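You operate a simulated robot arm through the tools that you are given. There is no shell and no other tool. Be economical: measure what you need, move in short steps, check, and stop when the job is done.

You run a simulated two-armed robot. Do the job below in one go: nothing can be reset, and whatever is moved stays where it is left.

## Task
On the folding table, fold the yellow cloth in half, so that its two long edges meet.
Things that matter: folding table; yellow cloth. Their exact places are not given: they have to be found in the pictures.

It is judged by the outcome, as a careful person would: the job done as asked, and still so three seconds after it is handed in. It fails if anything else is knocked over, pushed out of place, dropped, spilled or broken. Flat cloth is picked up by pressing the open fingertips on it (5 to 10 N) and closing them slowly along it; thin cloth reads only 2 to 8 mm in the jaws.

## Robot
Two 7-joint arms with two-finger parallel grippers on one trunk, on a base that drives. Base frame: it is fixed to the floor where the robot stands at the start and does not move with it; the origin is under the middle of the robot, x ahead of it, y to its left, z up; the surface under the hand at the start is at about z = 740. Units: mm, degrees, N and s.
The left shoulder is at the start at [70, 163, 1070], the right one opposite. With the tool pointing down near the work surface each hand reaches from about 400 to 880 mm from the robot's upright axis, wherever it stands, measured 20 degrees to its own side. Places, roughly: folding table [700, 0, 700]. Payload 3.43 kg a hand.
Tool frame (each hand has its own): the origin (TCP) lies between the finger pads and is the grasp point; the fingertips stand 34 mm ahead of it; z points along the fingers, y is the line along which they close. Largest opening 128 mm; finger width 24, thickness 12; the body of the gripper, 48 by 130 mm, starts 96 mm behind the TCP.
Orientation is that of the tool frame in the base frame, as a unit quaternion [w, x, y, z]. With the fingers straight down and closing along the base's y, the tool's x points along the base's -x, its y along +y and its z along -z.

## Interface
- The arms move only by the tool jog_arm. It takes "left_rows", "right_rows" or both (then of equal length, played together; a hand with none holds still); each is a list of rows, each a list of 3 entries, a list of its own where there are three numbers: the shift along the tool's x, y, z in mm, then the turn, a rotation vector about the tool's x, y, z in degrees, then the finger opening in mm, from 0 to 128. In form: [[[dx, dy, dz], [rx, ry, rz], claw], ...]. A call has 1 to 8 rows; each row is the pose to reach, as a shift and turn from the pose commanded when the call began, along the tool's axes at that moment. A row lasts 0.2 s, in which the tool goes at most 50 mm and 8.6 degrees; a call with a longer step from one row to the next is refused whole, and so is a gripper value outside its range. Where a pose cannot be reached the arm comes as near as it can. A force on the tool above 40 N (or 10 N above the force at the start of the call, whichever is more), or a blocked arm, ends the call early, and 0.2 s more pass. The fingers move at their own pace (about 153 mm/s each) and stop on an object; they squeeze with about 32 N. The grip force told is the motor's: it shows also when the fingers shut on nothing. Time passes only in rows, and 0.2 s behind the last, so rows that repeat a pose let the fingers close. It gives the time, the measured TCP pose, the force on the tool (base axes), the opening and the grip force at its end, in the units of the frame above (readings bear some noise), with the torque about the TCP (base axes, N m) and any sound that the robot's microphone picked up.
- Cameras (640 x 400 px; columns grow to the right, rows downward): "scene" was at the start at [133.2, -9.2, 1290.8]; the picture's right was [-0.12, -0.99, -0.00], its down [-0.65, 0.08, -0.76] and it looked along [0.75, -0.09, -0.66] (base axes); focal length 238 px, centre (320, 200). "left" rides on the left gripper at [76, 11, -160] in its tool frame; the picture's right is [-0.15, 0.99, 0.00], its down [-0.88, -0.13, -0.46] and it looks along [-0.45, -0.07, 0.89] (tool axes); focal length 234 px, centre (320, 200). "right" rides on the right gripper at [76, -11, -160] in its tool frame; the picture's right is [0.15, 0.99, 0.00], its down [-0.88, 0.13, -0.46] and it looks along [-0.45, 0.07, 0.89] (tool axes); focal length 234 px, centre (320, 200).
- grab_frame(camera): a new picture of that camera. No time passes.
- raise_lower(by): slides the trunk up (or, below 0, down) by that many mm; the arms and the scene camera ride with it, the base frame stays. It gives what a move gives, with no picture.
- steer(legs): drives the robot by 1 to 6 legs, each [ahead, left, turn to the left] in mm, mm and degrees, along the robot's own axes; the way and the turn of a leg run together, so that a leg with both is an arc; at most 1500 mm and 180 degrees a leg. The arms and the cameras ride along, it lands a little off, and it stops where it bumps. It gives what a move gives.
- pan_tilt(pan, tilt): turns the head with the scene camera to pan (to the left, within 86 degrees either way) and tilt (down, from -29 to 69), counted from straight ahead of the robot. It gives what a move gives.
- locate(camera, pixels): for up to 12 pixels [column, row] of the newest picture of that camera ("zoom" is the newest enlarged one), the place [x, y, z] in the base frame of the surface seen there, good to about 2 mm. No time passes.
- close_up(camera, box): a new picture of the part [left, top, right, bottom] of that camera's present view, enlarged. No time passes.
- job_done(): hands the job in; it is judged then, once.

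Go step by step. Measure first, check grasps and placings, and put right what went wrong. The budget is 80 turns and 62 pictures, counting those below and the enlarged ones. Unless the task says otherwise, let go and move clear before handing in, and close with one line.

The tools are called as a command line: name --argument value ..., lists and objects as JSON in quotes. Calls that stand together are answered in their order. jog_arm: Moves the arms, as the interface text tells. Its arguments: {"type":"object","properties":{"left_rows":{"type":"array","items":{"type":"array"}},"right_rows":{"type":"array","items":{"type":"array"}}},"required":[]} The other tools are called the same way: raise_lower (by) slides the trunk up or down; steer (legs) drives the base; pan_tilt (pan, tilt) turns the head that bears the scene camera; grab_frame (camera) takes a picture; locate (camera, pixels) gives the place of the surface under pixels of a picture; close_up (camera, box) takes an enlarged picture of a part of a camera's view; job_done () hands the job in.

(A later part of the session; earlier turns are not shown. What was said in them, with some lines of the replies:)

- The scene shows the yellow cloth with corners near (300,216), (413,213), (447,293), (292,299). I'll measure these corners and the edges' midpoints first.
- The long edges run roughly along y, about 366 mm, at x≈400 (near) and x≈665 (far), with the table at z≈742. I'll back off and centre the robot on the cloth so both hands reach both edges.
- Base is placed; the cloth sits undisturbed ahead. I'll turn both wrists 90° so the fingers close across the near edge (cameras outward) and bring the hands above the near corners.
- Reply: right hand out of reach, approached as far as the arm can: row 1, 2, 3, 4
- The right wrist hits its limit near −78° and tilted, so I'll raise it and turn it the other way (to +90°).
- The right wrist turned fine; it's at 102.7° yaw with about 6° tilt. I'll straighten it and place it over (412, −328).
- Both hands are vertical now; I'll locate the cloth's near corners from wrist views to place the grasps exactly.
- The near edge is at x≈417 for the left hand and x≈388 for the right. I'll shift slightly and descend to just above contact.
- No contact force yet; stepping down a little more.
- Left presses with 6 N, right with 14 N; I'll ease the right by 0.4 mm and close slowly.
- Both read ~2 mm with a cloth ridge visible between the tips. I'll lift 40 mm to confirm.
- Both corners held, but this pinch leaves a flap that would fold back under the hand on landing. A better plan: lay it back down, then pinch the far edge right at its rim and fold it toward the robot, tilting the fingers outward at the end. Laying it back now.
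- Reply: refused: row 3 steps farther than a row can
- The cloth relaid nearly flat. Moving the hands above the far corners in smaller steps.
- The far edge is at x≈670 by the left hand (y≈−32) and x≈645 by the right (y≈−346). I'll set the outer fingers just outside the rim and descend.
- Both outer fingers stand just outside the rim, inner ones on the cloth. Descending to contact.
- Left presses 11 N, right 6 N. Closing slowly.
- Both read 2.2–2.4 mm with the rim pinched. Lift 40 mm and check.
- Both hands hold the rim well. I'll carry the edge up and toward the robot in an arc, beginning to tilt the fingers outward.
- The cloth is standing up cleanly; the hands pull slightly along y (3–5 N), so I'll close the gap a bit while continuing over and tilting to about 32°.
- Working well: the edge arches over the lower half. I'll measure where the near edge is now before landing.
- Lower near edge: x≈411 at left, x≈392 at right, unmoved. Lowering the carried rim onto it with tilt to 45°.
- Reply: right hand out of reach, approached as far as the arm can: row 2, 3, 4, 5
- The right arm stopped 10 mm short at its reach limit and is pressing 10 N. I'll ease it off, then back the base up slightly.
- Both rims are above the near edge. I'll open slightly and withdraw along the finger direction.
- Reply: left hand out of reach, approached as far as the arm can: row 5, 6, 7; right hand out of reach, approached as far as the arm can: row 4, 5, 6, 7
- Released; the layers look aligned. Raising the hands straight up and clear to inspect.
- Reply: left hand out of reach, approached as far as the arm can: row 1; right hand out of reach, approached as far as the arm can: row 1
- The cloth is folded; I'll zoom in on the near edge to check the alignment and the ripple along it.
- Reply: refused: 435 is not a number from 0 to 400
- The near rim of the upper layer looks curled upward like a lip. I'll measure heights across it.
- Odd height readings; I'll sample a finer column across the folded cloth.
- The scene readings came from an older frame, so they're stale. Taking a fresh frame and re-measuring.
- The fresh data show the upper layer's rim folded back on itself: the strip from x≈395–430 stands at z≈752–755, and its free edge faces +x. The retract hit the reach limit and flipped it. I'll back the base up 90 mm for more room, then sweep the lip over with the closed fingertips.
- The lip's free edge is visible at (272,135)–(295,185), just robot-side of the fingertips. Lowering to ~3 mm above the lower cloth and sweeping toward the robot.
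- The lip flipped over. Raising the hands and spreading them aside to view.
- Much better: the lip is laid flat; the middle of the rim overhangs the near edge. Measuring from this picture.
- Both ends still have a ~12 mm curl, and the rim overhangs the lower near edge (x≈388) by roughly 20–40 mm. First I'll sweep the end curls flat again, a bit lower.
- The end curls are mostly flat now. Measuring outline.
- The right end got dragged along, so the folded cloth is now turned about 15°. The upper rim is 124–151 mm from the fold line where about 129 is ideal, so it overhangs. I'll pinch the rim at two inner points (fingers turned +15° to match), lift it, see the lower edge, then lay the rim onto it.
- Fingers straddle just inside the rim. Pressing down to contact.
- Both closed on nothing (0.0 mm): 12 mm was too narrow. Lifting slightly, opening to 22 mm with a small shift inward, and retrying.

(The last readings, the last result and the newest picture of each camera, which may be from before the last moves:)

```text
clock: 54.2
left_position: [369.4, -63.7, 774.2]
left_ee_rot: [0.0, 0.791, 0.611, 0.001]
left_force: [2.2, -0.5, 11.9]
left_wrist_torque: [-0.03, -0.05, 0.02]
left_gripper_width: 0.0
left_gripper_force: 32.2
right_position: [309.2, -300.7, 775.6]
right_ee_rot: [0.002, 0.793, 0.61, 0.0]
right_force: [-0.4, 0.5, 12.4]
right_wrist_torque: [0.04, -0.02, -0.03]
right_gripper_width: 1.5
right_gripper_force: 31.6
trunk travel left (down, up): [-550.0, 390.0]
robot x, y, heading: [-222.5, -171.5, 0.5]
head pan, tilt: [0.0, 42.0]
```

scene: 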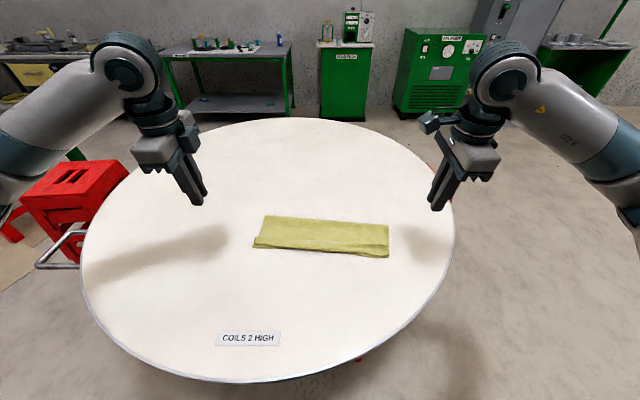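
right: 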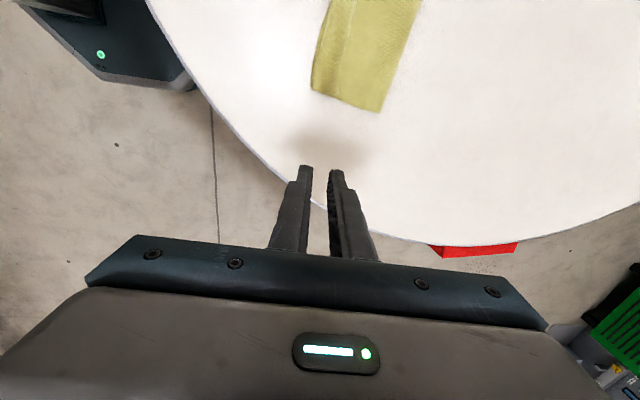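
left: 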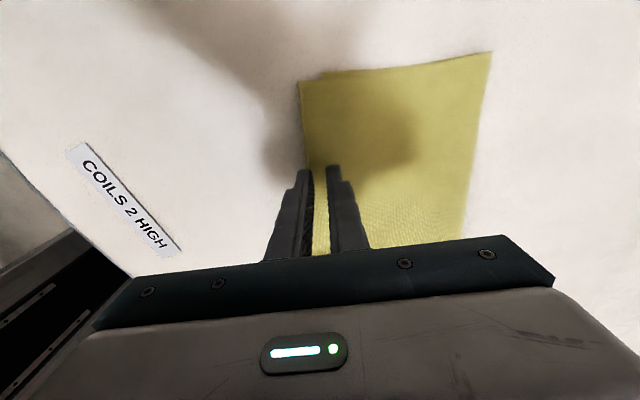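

Right caught cloth (1.5 mm); left missed. Retrying the left with a 30 mm opening, further in.

jog_arm --left_rows '[[[0, 2, -6], [0, 0, 0], 0], [[0, 7, -6], [0, 0, 0], 30], [[0, 7, -6], [0, 0, 0], 30], [[0, 7, -2], [0, 0, 0], 30], [[0, 7, -0.5], [0, 0, 0], 30], [[0, 7, -0.2], [0, 0, 0], 30]]'

jog_arm --left_rows '[[[0, 0, 0.2], [0, 0, 0], 26], [[0, 0, 0.2], [0, 0, 0], 22], [[0, 0, 0.2], [0, 0, 0], 18], [[0, 0, 0.2], [0, 0, 0], 14], [[0, 0, 0.2], [0, 0, 0], 10], [[0, 0, 0.2], [0, 0, 0], 6], [[0, 0, 0.2], [0, 0, 0], 2], [[0, 0, 0.2], [0, 0, 0], 0]]'

```text
clock: 55.6
left_position: [376.1, -65.2, 775.9]
left_ee_rot: [0.001, 0.792, 0.61, 0.0]
left_force: [0.8, 0.1, 3.6]
left_wrist_torque: [-0.02, -0.07, -0.01]
left_gripper_width: 30.2
left_gripper_force: 0.0
right_position: [308.7, -300.5, 775.7]
right_ee_rot: [0.001, 0.792, 0.611, 0.0]
right_force: [-1.0, -1.2, 16.7]
right_wrist_torque: [-0.01, 0.02, -0.01]
right_gripper_width: 1.7
right_gripper_force: 32.3
trunk travel left (down, up): [-550.0, 390.0]
robot x, y, heading: [-223.9, -170.3, 0.4]
head pan, tilt: [0.0, 42.0]
```

```text
clock: 57.5
left_position: [376.9, -65.5, 774.8]
left_ee_rot: [0.0, 0.792, 0.611, 0.0]
left_force: [-0.7, -0.5, 3.1]
left_wrist_torque: [-0.01, -0.01, 0.01]
left_gripper_width: 6.3
left_gripper_force: 32.3
right_position: [309.4, -299.6, 775.7]
right_ee_rot: [0.002, 0.792, 0.61, 0.0]
right_force: [0.0, -0.8, 17.6]
right_wrist_torque: [0.0, 0.02, 0.01]
right_gripper_width: 1.5
right_gripper_force: 31.8
trunk travel left (down, up): [-550.0, 390.0]
robot x, y, heading: [-221.8, -170.8, 0.7]
head pan, tilt: [0.0, 42.0]
```

Left now reads 6.3 mm (perhaps more than one layer), right 1.5 mm. Lifting 35 mm and looking.

jog_arm --left_rows '[[[0, 2, -10], [0, 0, 0], 0], [[0, 6, -20], [0, 0, 0], 0], [[0, 10, -30], [0, 0, 0], 0], [[0, 15, -40], [0, 0, 0], 0]]' --right_rows '[[[0, 2, -10], [0, 0, 0], 0], [[0, 6, -20], [0, 0, 0], 0], [[0, 10, -30], [0, 0, 0], 0], [[0, 15, -40], [0, 0, 0], 0]]'

close_up --camera "scene" --box '[225, 160, 415, 279]'

```text
clock: 58.5
left_position: [393.2, -69.1, 814.0]
left_ee_rot: [-0.001, 0.792, 0.611, -0.001]
left_force: [0.1, -0.5, -0.4]
left_wrist_torque: [-0.02, 0.0, -0.03]
left_gripper_width: 5.8
left_gripper_force: 32.2
right_position: [326.0, -304.8, 813.9]
right_ee_rot: [0.001, 0.792, 0.61, 0.0]
right_force: [0.2, 0.9, 0.0]
right_wrist_torque: [0.03, -0.01, 0.0]
right_gripper_width: 1.4
right_gripper_force: 31.8
trunk travel left (down, up): [-550.0, 390.0]
robot x, y, heading: [-221.1, -171.8, 0.6]
head pan, tilt: [0.0, 42.0]
```

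```text
3.36 times, centred on (320, 220) of scene
```

zoom: 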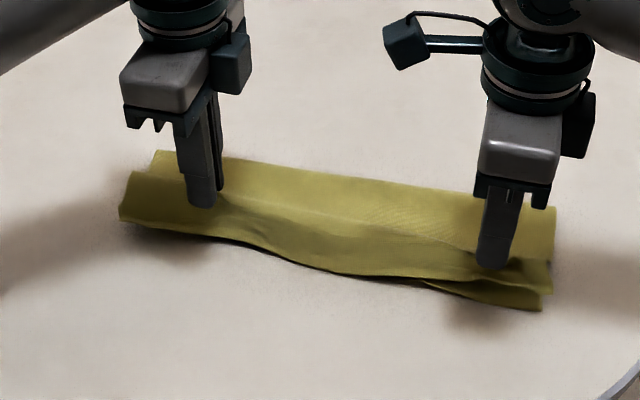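

Right holds only the upper layer, with the lower edge visible beneath at (480,300)–(540,308); left seems to hold both. Measuring.

locate --camera "zoom" --pixels '[[538, 306], [480, 298], [430, 285], [548, 290], [548, 265], [440, 275], [340, 270], [200, 232], [122, 215], [128, 178], [553, 212], [157, 153]]'

grab_frame --camera "left"

```text
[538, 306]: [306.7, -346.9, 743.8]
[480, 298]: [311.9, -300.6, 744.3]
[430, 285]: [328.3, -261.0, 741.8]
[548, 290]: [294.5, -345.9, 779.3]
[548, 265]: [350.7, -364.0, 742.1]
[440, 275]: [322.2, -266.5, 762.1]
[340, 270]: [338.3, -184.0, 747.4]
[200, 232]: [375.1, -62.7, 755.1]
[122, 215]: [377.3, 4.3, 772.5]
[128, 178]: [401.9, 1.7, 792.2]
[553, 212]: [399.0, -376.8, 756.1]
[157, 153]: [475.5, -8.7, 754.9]
```

```text
5 pictures are left
```

left: 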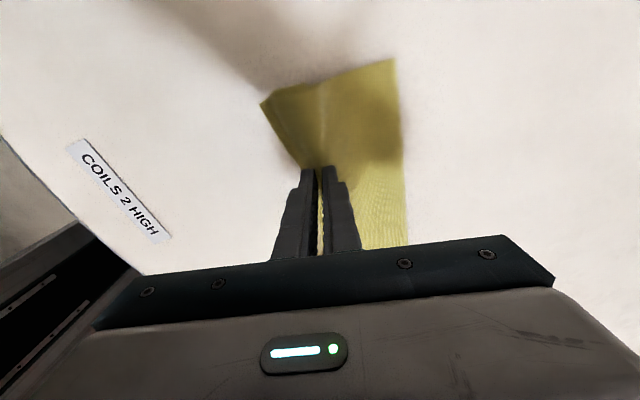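

Left end is essentially aligned already (both layers together); at the right the lower edge is at x≈307–312 and the upper rim overshoots by ~12–15 mm. I'll lay the left back where it was and release, and bring the right rim inward 15 mm before lowering, keeping that grip as an anchor.

jog_arm --left_rows '[[[0, -4, 8], [0, 0, 0], 0], [[0, -8, 16], [0, 0, 0], 0], [[0, -12, 26], [0, 0, 0], 0], [[0, -15, 34], [0, 0, 0], 0], [[0, -15, 39], [0, 0, 0], 0], [[0, -15, 39], [0, 0, 0], 15], [[0, -15, 39], [0, 0, 0], 30], [[0, -15, 10], [0, 0, 0], 30]]' --right_rows '[[[0, 8, 0], [0, 0, 0], 0], [[0, 15, 0], [0, 0, 0], 0], [[0, 15, 8], [0, 0, 0], 0], [[0, 15, 16], [0, 0, 0], 0], [[0, 15, 24], [0, 0, 0], 0], [[0, 15, 31], [0, 0, 0], 0], [[0, 15, 36], [0, 0, 0], 0], [[0, 15, 38], [0, 0, 0], 0]]'

jog_arm --left_rows '[[[0, 0, -30], [0, 0, 0], 30], [[0, 0, -60], [0, 0, 0], 30], [[40, 0, -60], [0, 0, 0], 0], [[80, 0, -60], [0, 0, 0], 0]]'

close_up --camera "scene" --box '[225, 160, 415, 279]'

```text
clock: 60.2
left_position: [376.8, -65.6, 805.5]
left_ee_rot: [0.0, 0.791, 0.611, 0.0]
left_force: [0.3, -0.2, -0.1]
left_wrist_torque: [-0.02, -0.01, -0.01]
left_gripper_width: 30.1
left_gripper_force: 0.1
right_position: [340.0, -307.5, 778.4]
right_ee_rot: [0.0, 0.792, 0.611, 0.0]
right_force: [-0.3, 0.4, 3.6]
right_wrist_torque: [0.04, -0.08, 0.0]
right_gripper_width: 0.8
right_gripper_force: 31.7
trunk travel left (down, up): [-550.0, 390.0]
robot x, y, heading: [-223.5, -172.6, 0.4]
head pan, tilt: [0.0, 42.0]
```

```text
clock: 61.2
left_position: [396.2, 12.6, 867.5]
left_ee_rot: [0.001, 0.792, 0.611, -0.001]
left_force: [0.4, 0.4, 0.3]
left_wrist_torque: [0.03, -0.03, 0.0]
left_gripper_width: 0.0
left_gripper_force: 31.9
right_position: [339.4, -307.5, 776.9]
right_ee_rot: [0.001, 0.793, 0.61, 0.0]
right_force: [0.5, 0.7, 5.3]
right_wrist_torque: [0.0, -0.11, 0.02]
right_gripper_width: 1.0
right_gripper_force: 31.7
trunk travel left (down, up): [-550.0, 390.0]
robot x, y, heading: [-221.6, -172.0, 0.1]
head pan, tilt: [0.0, 42.0]
```

```text
3.36 times, centred on (320, 220) of scene
```

zoom: 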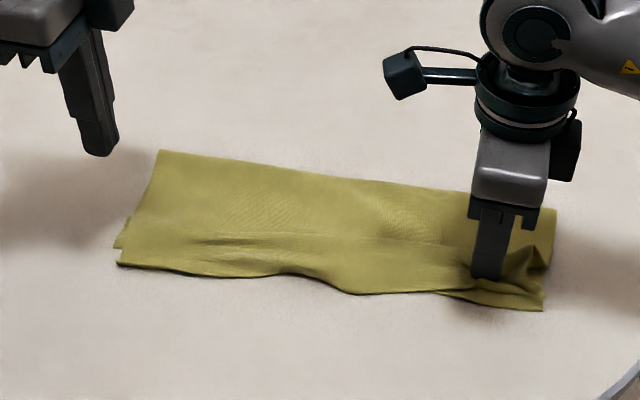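

locate --camera "zoom" --pixels '[[542, 308], [480, 300], [430, 291], [545, 266], [360, 292], [290, 273], [200, 275], [122, 264], [118, 246], [162, 154], [340, 180], [552, 212]]'

```text
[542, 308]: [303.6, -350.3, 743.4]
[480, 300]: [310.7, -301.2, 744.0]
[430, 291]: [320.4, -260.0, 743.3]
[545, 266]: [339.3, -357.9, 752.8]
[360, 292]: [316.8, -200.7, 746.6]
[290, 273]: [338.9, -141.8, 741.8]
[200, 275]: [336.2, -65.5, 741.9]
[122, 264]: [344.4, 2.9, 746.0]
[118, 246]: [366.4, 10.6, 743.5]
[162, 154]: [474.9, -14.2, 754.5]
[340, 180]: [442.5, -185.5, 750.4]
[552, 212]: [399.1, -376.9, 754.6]
```

The left upper rim overhangs by ~20 mm (rim x≈340, lower edge x≈360 near y=−25), and the crease sits too near the robot. I'll take the left overhang (upper layer only), then lift both hands high so the crease re-forms further out, and lay the rim back.

jog_arm --left_rows '[[[-25, -18, 0], [0, 0, 0], 22], [[-51, -36, 15], [0, 0, 0], 22], [[-51, -36, 50], [0, 0, 0], 22], [[-51, -36, 80], [0, 0, 0], 22], [[-51, -36, 88], [0, 0, 0], 22], [[-51, -36, 90.5], [0, 0, 0], 22], [[-51, -36, 90.5], [0, 0, 0], 22]]'

grab_frame --camera "left"

```text
clock: 62.9
left_position: [349.7, -27.4, 776.7]
left_ee_rot: [-0.001, 0.792, 0.61, 0.0]
left_force: [0.0, -0.2, 3.0]
left_wrist_torque: [-0.03, -0.07, -0.03]
left_gripper_width: 22.1
left_gripper_force: 0.3
right_position: [340.1, -308.9, 776.9]
right_ee_rot: [0.001, 0.792, 0.61, 0.0]
right_force: [0.5, 0.6, 5.2]
right_wrist_torque: [0.02, -0.1, -0.04]
right_gripper_width: 0.9
right_gripper_force: 32.0
trunk travel left (down, up): [-550.0, 390.0]
robot x, y, heading: [-226.1, -171.1, 0.2]
head pan, tilt: [0.0, 42.0]
```

```text
3 pictures are left
```

left: 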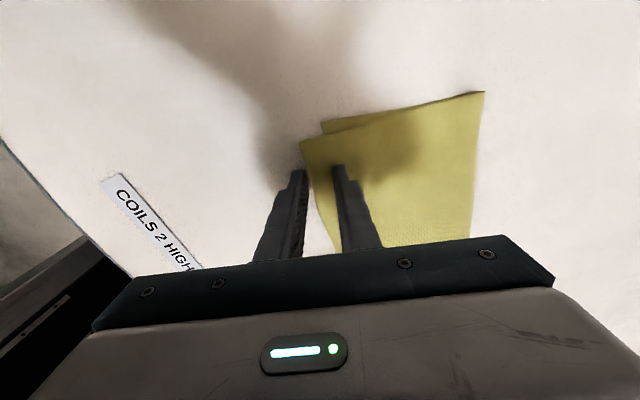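

Fingers straddle the upper rim only (upper corner (303,145), lower corner (322,122)). Closing.

jog_arm --left_rows '[[[0, 0, 0.4], [0, 0, 0], 20], [[0, 0, 0.5], [0, 0, 0], 17], [[0, 0, 0.5], [0, 0, 0], 14], [[0, 0, 0.5], [0, 0, 0], 11], [[0, 0, 0.5], [0, 0, 0], 8], [[0, 0, 0.5], [0, 0, 0], 5], [[0, 0, 0.5], [0, 0, 0], 2], [[0, 0, 0.5], [0, 0, 0], 0]]'

```text
clock: 64.7
left_position: [347.7, -28.1, 776.3]
left_ee_rot: [0.0, 0.792, 0.611, 0.001]
left_force: [1.7, 0.6, 13.1]
left_wrist_torque: [-0.07, -0.2, 0.02]
left_gripper_width: 2.3
left_gripper_force: 32.1
right_position: [340.3, -308.8, 777.8]
right_ee_rot: [0.001, 0.792, 0.61, 0.0]
right_force: [0.8, 0.5, 3.0]
right_wrist_torque: [0.04, -0.04, -0.02]
right_gripper_width: 0.9
right_gripper_force: 32.1
trunk travel left (down, up): [-550.0, 390.0]
robot x, y, heading: [-222.0, -170.2, 0.2]
head pan, tilt: [0.0, 42.0]
```

Left grips 2.3 mm of the upper rim. Now lifting both hands high over where the crease should be (~127 mm from the lower edge).

jog_arm --left_rows '[[[1, 10, -25], [0, 0, 0], 0], [[2, 25, -48], [0, 0, 0], 0], [[4, 45, -68], [0, 0, 0], 0], [[6, 65, -84], [0, 0, 0], 0], [[8, 88, -95], [0, 0, 0], 0], [[10, 112, -102], [0, 0, 0], 0], [[12, 137, -105], [0, 0, 0], 0], [[12, 137, -105], [0, 0, 0], 0]]' --right_rows '[[[1, 7, -25], [0, 0, 0], 0], [[2, 17, -48], [0, 0, 0], 0], [[3, 31, -68], [0, 0, 0], 0], [[5, 46, -84], [0, 0, 0], 0], [[6, 62, -95], [0, 0, 0], 0], [[8, 80, -102], [0, 0, 0], 0], [[9, 98, -105], [0, 0, 0], 0], [[9, 98, -105], [0, 0, 0], 0]]'

close_up --camera "scene" --box '[225, 140, 415, 279]'

```text
clock: 66.5
left_position: [486.2, -48.6, 879.5]
left_ee_rot: [0.0, 0.792, 0.611, 0.0]
left_force: [-0.7, -0.1, 0.5]
left_wrist_torque: [0.0, -0.02, 0.02]
left_gripper_width: 2.5
left_gripper_force: 32.2
right_position: [436.6, -322.8, 881.5]
right_ee_rot: [0.002, 0.792, 0.611, 0.0]
right_force: [-0.3, 0.1, 0.6]
right_wrist_torque: [0.01, 0.04, -0.03]
right_gripper_width: 0.9
right_gripper_force: 32.9
trunk travel left (down, up): [-550.0, 390.0]
robot x, y, heading: [-222.4, -171.4, 0.4]
head pan, tilt: [0.0, 42.0]
```

```text
2.88 times, centred on (320, 210) of scene
```

zoom: 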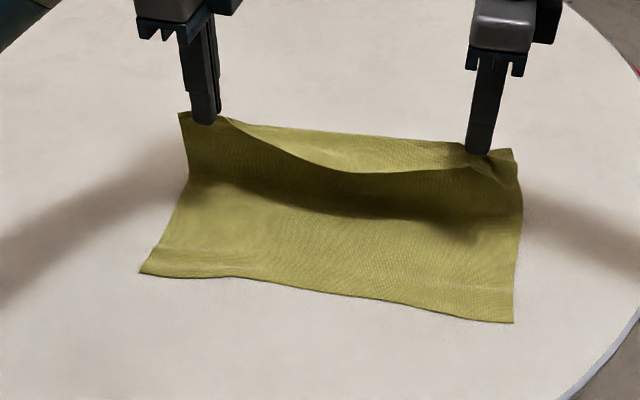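

The sheet stands up well with the lower layer flat and visible. Measuring lower edge and standing sheet.

locate --camera "zoom" --pixels '[[143, 270], [230, 275], [300, 288], [400, 305], [510, 320], [188, 190], [519, 215], [182, 116], [512, 152], [350, 140], [350, 165], [350, 210]]'

```text
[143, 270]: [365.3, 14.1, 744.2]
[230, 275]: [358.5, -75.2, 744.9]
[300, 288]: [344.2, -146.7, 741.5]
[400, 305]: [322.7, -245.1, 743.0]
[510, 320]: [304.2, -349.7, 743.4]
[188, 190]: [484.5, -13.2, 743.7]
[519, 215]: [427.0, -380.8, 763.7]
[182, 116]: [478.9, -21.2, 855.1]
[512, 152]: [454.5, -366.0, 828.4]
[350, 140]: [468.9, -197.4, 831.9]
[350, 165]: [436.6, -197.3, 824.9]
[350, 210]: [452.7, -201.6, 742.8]
```

The crease is now at 122–128 mm from the lower edge, just right. Bringing the rim over in an arc and laying it on the lower edge.

jog_arm --left_rows '[[[-1, -15, 2], [0, 0, 0], 0], [[-1, -33, 7], [0, 0, 0], 0], [[-2, -50, 15], [0, 0, 0], 0], [[-3, -68, 28], [0, 0, 0], 0], [[-4, -83, 43], [0, 0, 0], 0], [[-5, -96, 61], [0, 0, 0], 0], [[-5, -105, 82], [0, 0, 0], 0], [[-5, -109.5, 101], [0, 0, 0], 0]]' --right_rows '[[[-2, -15, 2], [0, 0, 0], 0], [[-4, -31, 7], [0, 0, 0], 0], [[-6, -48, 15], [0, 0, 0], 0], [[-8, -64, 28], [0, 0, 0], 0], [[-9, -79, 43], [0, 0, 0], 0], [[-10, -91, 61], [0, 0, 0], 0], [[-10, -100, 82], [0, 0, 0], 0], [[-10, -104, 102.5], [0, 0, 0], 0]]'

jog_arm --left_rows '[[[0, 0, 0], [0, 0, 0], 0], [[0, 0, 0], [0, 0, 0], 6], [[0, 0, 0], [0, 0, 0], 12], [[0, 0, 0], [0, 0, 0], 18], [[0, 0, 0], [0, 0, 0], 24], [[0, 0, 0], [0, 0, 0], 26], [[0, 0, -20], [0, 0, 0], 26], [[0, 0, -60], [0, 0, 0], 26]]' --right_rows '[[[0, 0, 0], [0, 0, 0], 0], [[0, 0, 0], [0, 0, 0], 6], [[0, 0, 0], [0, 0, 0], 12], [[0, 0, 0], [0, 0, 0], 18], [[0, 0, 0], [0, 0, 0], 24], [[0, 0, 0], [0, 0, 0], 26], [[0, 0, -20], [0, 0, 0], 26], [[0, 0, -60], [0, 0, 0], 26]]'

jog_arm --left_rows '[[[40, 0, -20], [0, 0, 0], 0], [[80, 0, -40], [0, 0, 0], 0]]' --right_rows '[[[-40, 0, -20], [0, 0, 0], 0], [[-80, 0, -40], [0, 0, 0], 0]]'

close_up --camera "scene" --box '[255, 170, 395, 257]'

```text
clock: 68.2
left_position: [377.4, -26.3, 778.7]
left_ee_rot: [-0.001, 0.792, 0.611, -0.001]
left_force: [0.4, 0.4, 0.0]
left_wrist_torque: [0.02, 0.0, 0.01]
left_gripper_width: 2.3
left_gripper_force: 31.4
right_position: [334.1, -307.0, 780.8]
right_ee_rot: [0.001, 0.793, 0.609, 0.0]
right_force: [-0.8, 0.6, 0.9]
right_wrist_torque: [0.0, -0.01, 0.0]
right_gripper_width: 0.5
right_gripper_force: 31.9
trunk travel left (down, up): [-550.0, 390.0]
robot x, y, heading: [-226.1, -169.6, 0.3]
head pan, tilt: [0.0, 42.0]
```

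```text
clock: 70.0
left_position: [376.4, -31.8, 837.9]
left_ee_rot: [-0.001, 0.791, 0.611, 0.0]
left_force: [-0.7, -0.1, 0.0]
left_wrist_torque: [0.0, -0.03, 0.03]
left_gripper_width: 26.2
left_gripper_force: 0.0
right_position: [334.6, -306.6, 839.4]
right_ee_rot: [0.002, 0.792, 0.611, 0.0]
right_force: [0.1, 0.5, 0.7]
right_wrist_torque: [0.05, -0.02, 0.0]
right_gripper_width: 25.7
right_gripper_force: 0.0
trunk travel left (down, up): [-550.0, 390.0]
robot x, y, heading: [-221.2, -173.0, 0.1]
head pan, tilt: [0.0, 42.0]
```

```text
clock: 70.7
left_position: [396.9, 47.7, 880.9]
left_ee_rot: [0.0, 0.792, 0.611, 0.0]
left_force: [-0.1, 0.3, 0.3]
left_wrist_torque: [-0.01, -0.03, -0.01]
left_gripper_width: 0.0
left_gripper_force: 32.5
right_position: [314.3, -384.3, 881.1]
right_ee_rot: [0.001, 0.792, 0.611, 0.0]
right_force: [-1.3, 0.3, 0.0]
right_wrist_torque: [0.01, -0.02, -0.02]
right_gripper_width: 0.0
right_gripper_force: 31.7
trunk travel left (down, up): [-550.0, 390.0]
robot x, y, heading: [-225.4, -171.3, 0.3]
head pan, tilt: [0.0, 42.0]
```

```text
4.57 times, centred on (325, 214) of scene
```

zoom: 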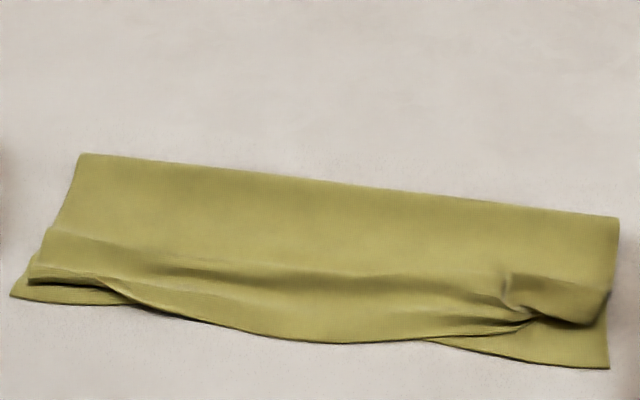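

Much closer: crease good, but the left end has a small lip and the right end a dog-ear. Measuring.

locate --camera "zoom" --pixels '[[82, 158], [612, 220], [14, 295], [130, 303], [250, 335], [340, 341], [420, 338], [606, 366], [35, 278], [45, 240], [598, 322], [505, 285]]'

locate --camera "zoom" --pixels '[[520, 365], [540, 320], [520, 300], [560, 300], [560, 280], [600, 290], [100, 280], [100, 255], [100, 240], [180, 270], [180, 295], [330, 300]]'

```text
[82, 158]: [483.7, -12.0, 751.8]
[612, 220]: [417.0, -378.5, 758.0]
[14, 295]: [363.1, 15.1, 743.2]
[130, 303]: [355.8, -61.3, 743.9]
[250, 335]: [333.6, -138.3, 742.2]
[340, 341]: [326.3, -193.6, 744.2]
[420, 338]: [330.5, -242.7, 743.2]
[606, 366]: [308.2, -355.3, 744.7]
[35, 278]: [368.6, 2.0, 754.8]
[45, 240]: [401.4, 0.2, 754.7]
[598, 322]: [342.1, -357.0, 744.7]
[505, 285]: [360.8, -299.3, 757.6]
```

```text
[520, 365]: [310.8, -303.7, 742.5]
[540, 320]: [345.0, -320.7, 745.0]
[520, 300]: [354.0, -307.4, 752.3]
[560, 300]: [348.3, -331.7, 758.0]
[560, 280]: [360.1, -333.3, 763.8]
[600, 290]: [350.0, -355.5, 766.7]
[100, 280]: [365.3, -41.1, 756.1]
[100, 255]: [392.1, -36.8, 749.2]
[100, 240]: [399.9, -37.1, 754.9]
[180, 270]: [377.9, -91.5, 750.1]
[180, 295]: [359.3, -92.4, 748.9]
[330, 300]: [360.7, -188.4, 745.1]
```

Left: the lip lies at x≈368–400 above the lower edge at ≈361. Right: a dog-ear is folded back at x≈342–370 with the lower edge at ≈311. I'll sweep both lips toward the robot with closed tips, hovering just above the lower layers.

jog_arm --left_rows '[[[-32, 22, 0], [0, 0, 0], 0], [[-63, 45, 10], [0, 0, 0], 0], [[-63, 45, 50], [0, 0, 0], 0], [[-63, 45, 85], [0, 0, 0], 0], [[-63, 45, 100], [0, 0, 0], 0]]' --right_rows '[[[25, 32, 0], [0, 0, 0], 0], [[51, 65, 10], [0, 0, 0], 0], [[51, 65, 50], [0, 0, 0], 0], [[51, 65, 85], [0, 0, 0], 0], [[51, 65, 99], [0, 0, 0], 0]]'

jog_arm --left_rows '[[[0, -8, 0], [0, 0, 0], 0], [[0, -16, 0], [0, 0, 0], 0], [[0, -24, 0], [0, 0, 0], 0], [[0, -32, 0], [0, 0, 0], 0], [[0, -40, 0], [0, 0, 0], 0], [[0, -48, 0], [0, 0, 0], 0], [[0, -55, 0], [0, 0, 0], 0], [[0, -60, 0], [0, 0, 0], 0]]' --right_rows '[[[0, -10, 0], [0, 0, 0], 0], [[0, -20, 0], [0, 0, 0], 0], [[0, -30, 0], [0, 0, 0], 0], [[0, -40, 0], [0, 0, 0], 0], [[0, -50, 0], [0, 0, 0], 0], [[0, -60, 0], [0, 0, 0], 0], [[0, -68, 0], [0, 0, 0], 0], [[0, -75, 0], [0, 0, 0], 0]]'

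jog_arm --left_rows '[[[0, 0, -25], [0, 0, 0], 0], [[0, 0, -60], [0, 0, 0], 0], [[40, 0, -85], [0, 0, 0], 0], [[80, 0, -100], [0, 0, 0], 0]]' --right_rows '[[[0, 0, -25], [0, 0, 0], 0], [[0, 0, -60], [0, 0, 0], 0], [[-40, 0, -85], [0, 0, 0], 0], [[-80, 0, -100], [0, 0, 0], 0]]'

```text
clock: 71.8
left_position: [424.5, -22.1, 778.1]
left_ee_rot: [-0.001, 0.791, 0.611, -0.001]
left_force: [0.1, 0.3, 0.0]
left_wrist_torque: [-0.03, 0.0, 0.01]
left_gripper_width: 0.0
left_gripper_force: 32.0
right_position: [390.0, -351.3, 780.4]
right_ee_rot: [0.001, 0.792, 0.61, 0.0]
right_force: [0.6, -0.2, 0.6]
right_wrist_torque: [0.02, 0.02, -0.02]
right_gripper_width: 0.0
right_gripper_force: 32.1
trunk travel left (down, up): [-550.0, 390.0]
robot x, y, heading: [-224.5, -170.6, 0.1]
head pan, tilt: [0.0, 42.0]
```

```text
clock: 73.7
left_position: [368.0, -8.2, 777.7]
left_ee_rot: [-0.001, 0.792, 0.611, -0.001]
left_force: [-0.1, -0.4, 0.4]
left_wrist_torque: [0.02, 0.04, -0.01]
left_gripper_width: 0.2
left_gripper_force: 32.5
right_position: [315.6, -333.3, 781.2]
right_ee_rot: [0.001, 0.792, 0.61, -0.001]
right_force: [-0.5, -0.9, 0.4]
right_wrist_torque: [-0.02, 0.02, -0.01]
right_gripper_width: 0.1
right_gripper_force: 32.3
trunk travel left (down, up): [-550.0, 390.0]
robot x, y, heading: [-223.2, -170.6, 0.1]
head pan, tilt: [0.0, 42.0]
```

```text
clock: 74.7
left_position: [388.6, 69.5, 881.7]
left_ee_rot: [0.001, 0.792, 0.611, 0.0]
left_force: [-0.7, 1.1, 0.5]
left_wrist_torque: [0.0, -0.02, 0.01]
left_gripper_width: 0.0
left_gripper_force: 31.8
right_position: [295.2, -411.4, 879.6]
right_ee_rot: [0.001, 0.793, 0.61, 0.0]
right_force: [-0.4, 0.0, -0.8]
right_wrist_torque: [0.0, 0.0, 0.04]
right_gripper_width: 0.0
right_gripper_force: 32.1
trunk travel left (down, up): [-550.0, 390.0]
robot x, y, heading: [-224.0, -168.3, 0.3]
head pan, tilt: [0.0, 42.0]
```

Sweeps ran free of load (under 1 N). I'll use the last picture for the result.

close_up --camera "scene" --box '[255, 170, 395, 257]'

```text
4.57 times, centred on (325, 214) of scene
```

zoom: 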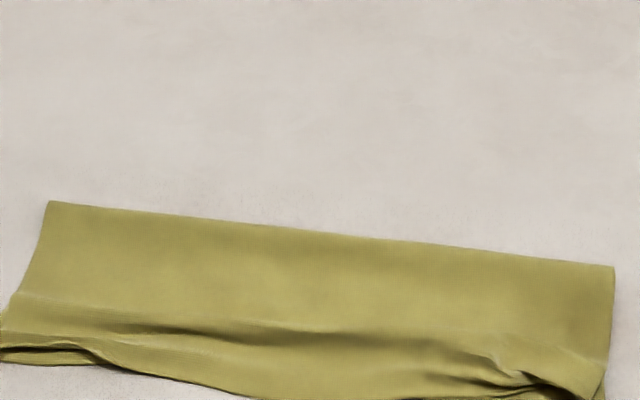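

The whole cloth slid about 35 mm toward the robot and the near edge is partly cut off. Measuring what I can in this last picture.

locate --camera "zoom" --pixels '[[52, 206], [610, 270], [5, 360], [60, 362], [5, 345], [15, 298], [80, 330], [80, 347], [120, 366], [200, 384], [250, 398], [330, 370]]'

locate --camera "zoom" --pixels '[[602, 390], [602, 375], [590, 398], [575, 390], [560, 385], [540, 385], [530, 375], [520, 390], [500, 396], [480, 380], [440, 396], [580, 350]]'

locate --camera "zoom" --pixels '[[40, 300], [40, 310], [40, 320], [40, 330], [40, 340], [40, 345], [40, 350], [40, 355], [40, 360], [560, 340], [560, 360], [560, 375]]'

```text
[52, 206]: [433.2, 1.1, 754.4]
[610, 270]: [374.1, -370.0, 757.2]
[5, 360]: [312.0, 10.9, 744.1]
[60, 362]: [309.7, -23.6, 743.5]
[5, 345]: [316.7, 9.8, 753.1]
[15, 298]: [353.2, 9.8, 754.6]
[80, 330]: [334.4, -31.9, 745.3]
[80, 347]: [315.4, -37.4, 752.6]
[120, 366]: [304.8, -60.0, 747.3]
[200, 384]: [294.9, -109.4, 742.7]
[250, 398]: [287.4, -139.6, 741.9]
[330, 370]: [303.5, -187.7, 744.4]
```

```text
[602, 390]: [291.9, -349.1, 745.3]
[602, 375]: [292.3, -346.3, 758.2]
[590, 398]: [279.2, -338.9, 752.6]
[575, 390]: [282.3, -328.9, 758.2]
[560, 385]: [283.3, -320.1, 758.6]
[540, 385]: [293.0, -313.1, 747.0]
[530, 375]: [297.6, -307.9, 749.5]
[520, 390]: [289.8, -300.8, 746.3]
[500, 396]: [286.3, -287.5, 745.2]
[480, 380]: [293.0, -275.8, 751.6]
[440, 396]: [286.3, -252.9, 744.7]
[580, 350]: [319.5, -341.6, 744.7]
```

```text
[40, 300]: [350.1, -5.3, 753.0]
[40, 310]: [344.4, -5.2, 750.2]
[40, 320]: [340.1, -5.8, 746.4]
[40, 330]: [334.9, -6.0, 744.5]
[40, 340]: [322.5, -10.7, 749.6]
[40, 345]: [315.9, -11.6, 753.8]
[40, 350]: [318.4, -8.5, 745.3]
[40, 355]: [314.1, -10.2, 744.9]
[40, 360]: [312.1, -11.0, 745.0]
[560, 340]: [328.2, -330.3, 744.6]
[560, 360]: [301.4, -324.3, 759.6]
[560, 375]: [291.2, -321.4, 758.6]
```

Left rim now lies within ~4 mm of the lower edge (x≈316 vs 312); the right corner's lip is raised (z≈758) about 14 mm short. I'll press these humps straight down, working outward, to flatten them without dragging.

jog_arm --left_rows '[[[-43, -9, 0], [0, 0, 0], 0], [[-85, -17, 15], [0, 0, 0], 0], [[-85, -17, 55], [0, 0, 0], 0], [[-85, -17, 90], [0, 0, 0], 0], [[-85, -17, 100], [0, 0, 0], 0], [[-85, -17, 104.5], [0, 0, 0], 0], [[-85, -17, 104.5], [0, 0, 0], 0], [[-85, -17, 80], [0, 0, 0], 0]]' --right_rows '[[[39, -6, 0], [0, 0, 0], 0], [[78, -13, 15], [0, 0, 0], 0], [[78, -13, 55], [0, 0, 0], 0], [[78, -13, 85], [0, 0, 0], 0], [[78, -13, 97], [0, 0, 0], 0], [[78, -13, 102.5], [0, 0, 0], 0], [[78, -13, 102.5], [0, 0, 0], 0], [[78, -13, 75], [0, 0, 0], 0]]'

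jog_arm --left_rows '[[[-7, -25, 0], [0, 0, 0], 0], [[-7, -25, 20], [0, 0, 0], 0], [[-7, -25, 25], [0, 0, 0], 0], [[-7, -25, 25], [0, 0, 0], 0]]' --right_rows '[[[-6, -15, 0], [0, 0, 0], 0], [[-6, -15, 20], [0, 0, 0], 0], [[-6, -15, 28], [0, 0, 0], 0], [[-6, -15, 28], [0, 0, 0], 0]]'

```text
clock: 76.5
left_position: [350.5, -8.3, 795.2]
left_ee_rot: [0.0, 0.792, 0.611, -0.001]
left_force: [-0.1, 0.8, 0.4]
left_wrist_torque: [-0.03, 0.02, -0.03]
left_gripper_width: 0.0
left_gripper_force: 32.0
right_position: [303.1, -333.0, 803.3]
right_ee_rot: [0.001, 0.793, 0.609, -0.001]
right_force: [-1.0, 0.1, 0.6]
right_wrist_torque: [0.02, 0.02, 0.01]
right_gripper_width: 0.2
right_gripper_force: 32.0
trunk travel left (down, up): [-550.0, 390.0]
robot x, y, heading: [-222.8, -170.7, 0.3]
head pan, tilt: [0.0, 42.0]
```

```text
clock: 77.5
left_position: [322.7, -8.3, 776.0]
left_ee_rot: [0.003, 0.791, 0.611, 0.002]
left_force: [3.9, 0.6, 26.8]
left_wrist_torque: [0.05, 0.06, -0.01]
left_gripper_width: 0.2
left_gripper_force: 32.2
right_position: [287.0, -335.1, 778.2]
right_ee_rot: [0.001, 0.792, 0.61, 0.001]
right_force: [0.2, -0.1, 2.5]
right_wrist_torque: [0.03, -0.08, 0.02]
right_gripper_width: 0.0
right_gripper_force: 32.4
trunk travel left (down, up): [-550.0, 390.0]
robot x, y, heading: [-223.4, -170.3, 0.0]
head pan, tilt: [0.0, 42.0]
```

Left is flattened. The right is lightly pressing the lip (2.5 N), so I'll draw it out ~12 mm toward the lower edge, then lift both clear.

jog_arm --left_rows '[[[0, 0, -15], [0, 0, 0], 0], [[0, 0, -40], [0, 0, 0], 0], [[0, 0, -70], [0, 0, 0], 0], [[20, 0, -100], [0, 0, 0], 0], [[60, 0, -120], [0, 0, 0], 0], [[100, 0, -130], [0, 0, 0], 0], [[130, 0, -140], [0, 0, 0], 0]]' --right_rows '[[[0, 0, 0.5], [0, 0, 0], 0], [[-1, -4, 0.5], [0, 0, 0], 0], [[-1, -8, 0.5], [0, 0, 0], 0], [[-2, -12, 0.5], [0, 0, 0], 0], [[-2, -12, -20], [0, 0, 0], 0], [[-2, -12, -60], [0, 0, 0], 0], [[-40, -12, -90], [0, 0, 0], 0]]'

jog_arm --right_rows '[[[-40, 0, -20], [0, 0, 0], 0], [[-80, 0, -50], [0, 0, 0], 0]]'

```text
clock: 79.0
left_position: [357.2, 117.8, 915.2]
left_ee_rot: [-0.001, 0.792, 0.611, 0.001]
left_force: [0.2, -1.0, 0.2]
left_wrist_torque: [0.04, -0.01, 0.0]
left_gripper_width: 0.0
left_gripper_force: 31.6
right_position: [266.1, -371.1, 867.0]
right_ee_rot: [0.001, 0.792, 0.61, 0.001]
right_force: [-0.4, -0.2, 0.1]
right_wrist_torque: [0.05, -0.02, 0.0]
right_gripper_width: 0.0
right_gripper_force: 31.8
trunk travel left (down, up): [-550.0, 390.0]
robot x, y, heading: [-219.2, -173.3, 0.4]
head pan, tilt: [0.0, 42.0]
```

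```text
clock: 79.7
left_position: [355.5, 118.1, 913.1]
left_ee_rot: [0.0, 0.792, 0.611, -0.001]
left_force: [0.1, 0.0, 0.3]
left_wrist_torque: [0.0, -0.01, 0.01]
left_gripper_width: 0.0
left_gripper_force: 31.5
right_position: [246.0, -450.2, 917.0]
right_ee_rot: [0.0, 0.792, 0.611, -0.001]
right_force: [-0.9, -0.1, 0.2]
right_wrist_torque: [0.0, -0.02, 0.02]
right_gripper_width: 0.0
right_gripper_force: 32.0
trunk travel left (down, up): [-550.0, 390.0]
robot x, y, heading: [-220.3, -169.1, 0.5]
head pan, tilt: [0.0, 42.0]
```

Both hands are clear with no load on them. All 62 pictures are used, so I can't check the last presses by eye, and I'm handing in.

job_done

```text
The job is handed in.
```

The yellow cloth is folded in half on the table, but its long edges don't meet exactly. In my last measurements the left end was about 4 mm out, the middle overhung by about 9 mm, and the right corner was roughly 14 mm short (estimated). I then pressed and drew the right corner out, but had no pictures left to check it. The cloth also slid toward the robot and turned about 10° while I worked, and some ripples may remain along the near edge.
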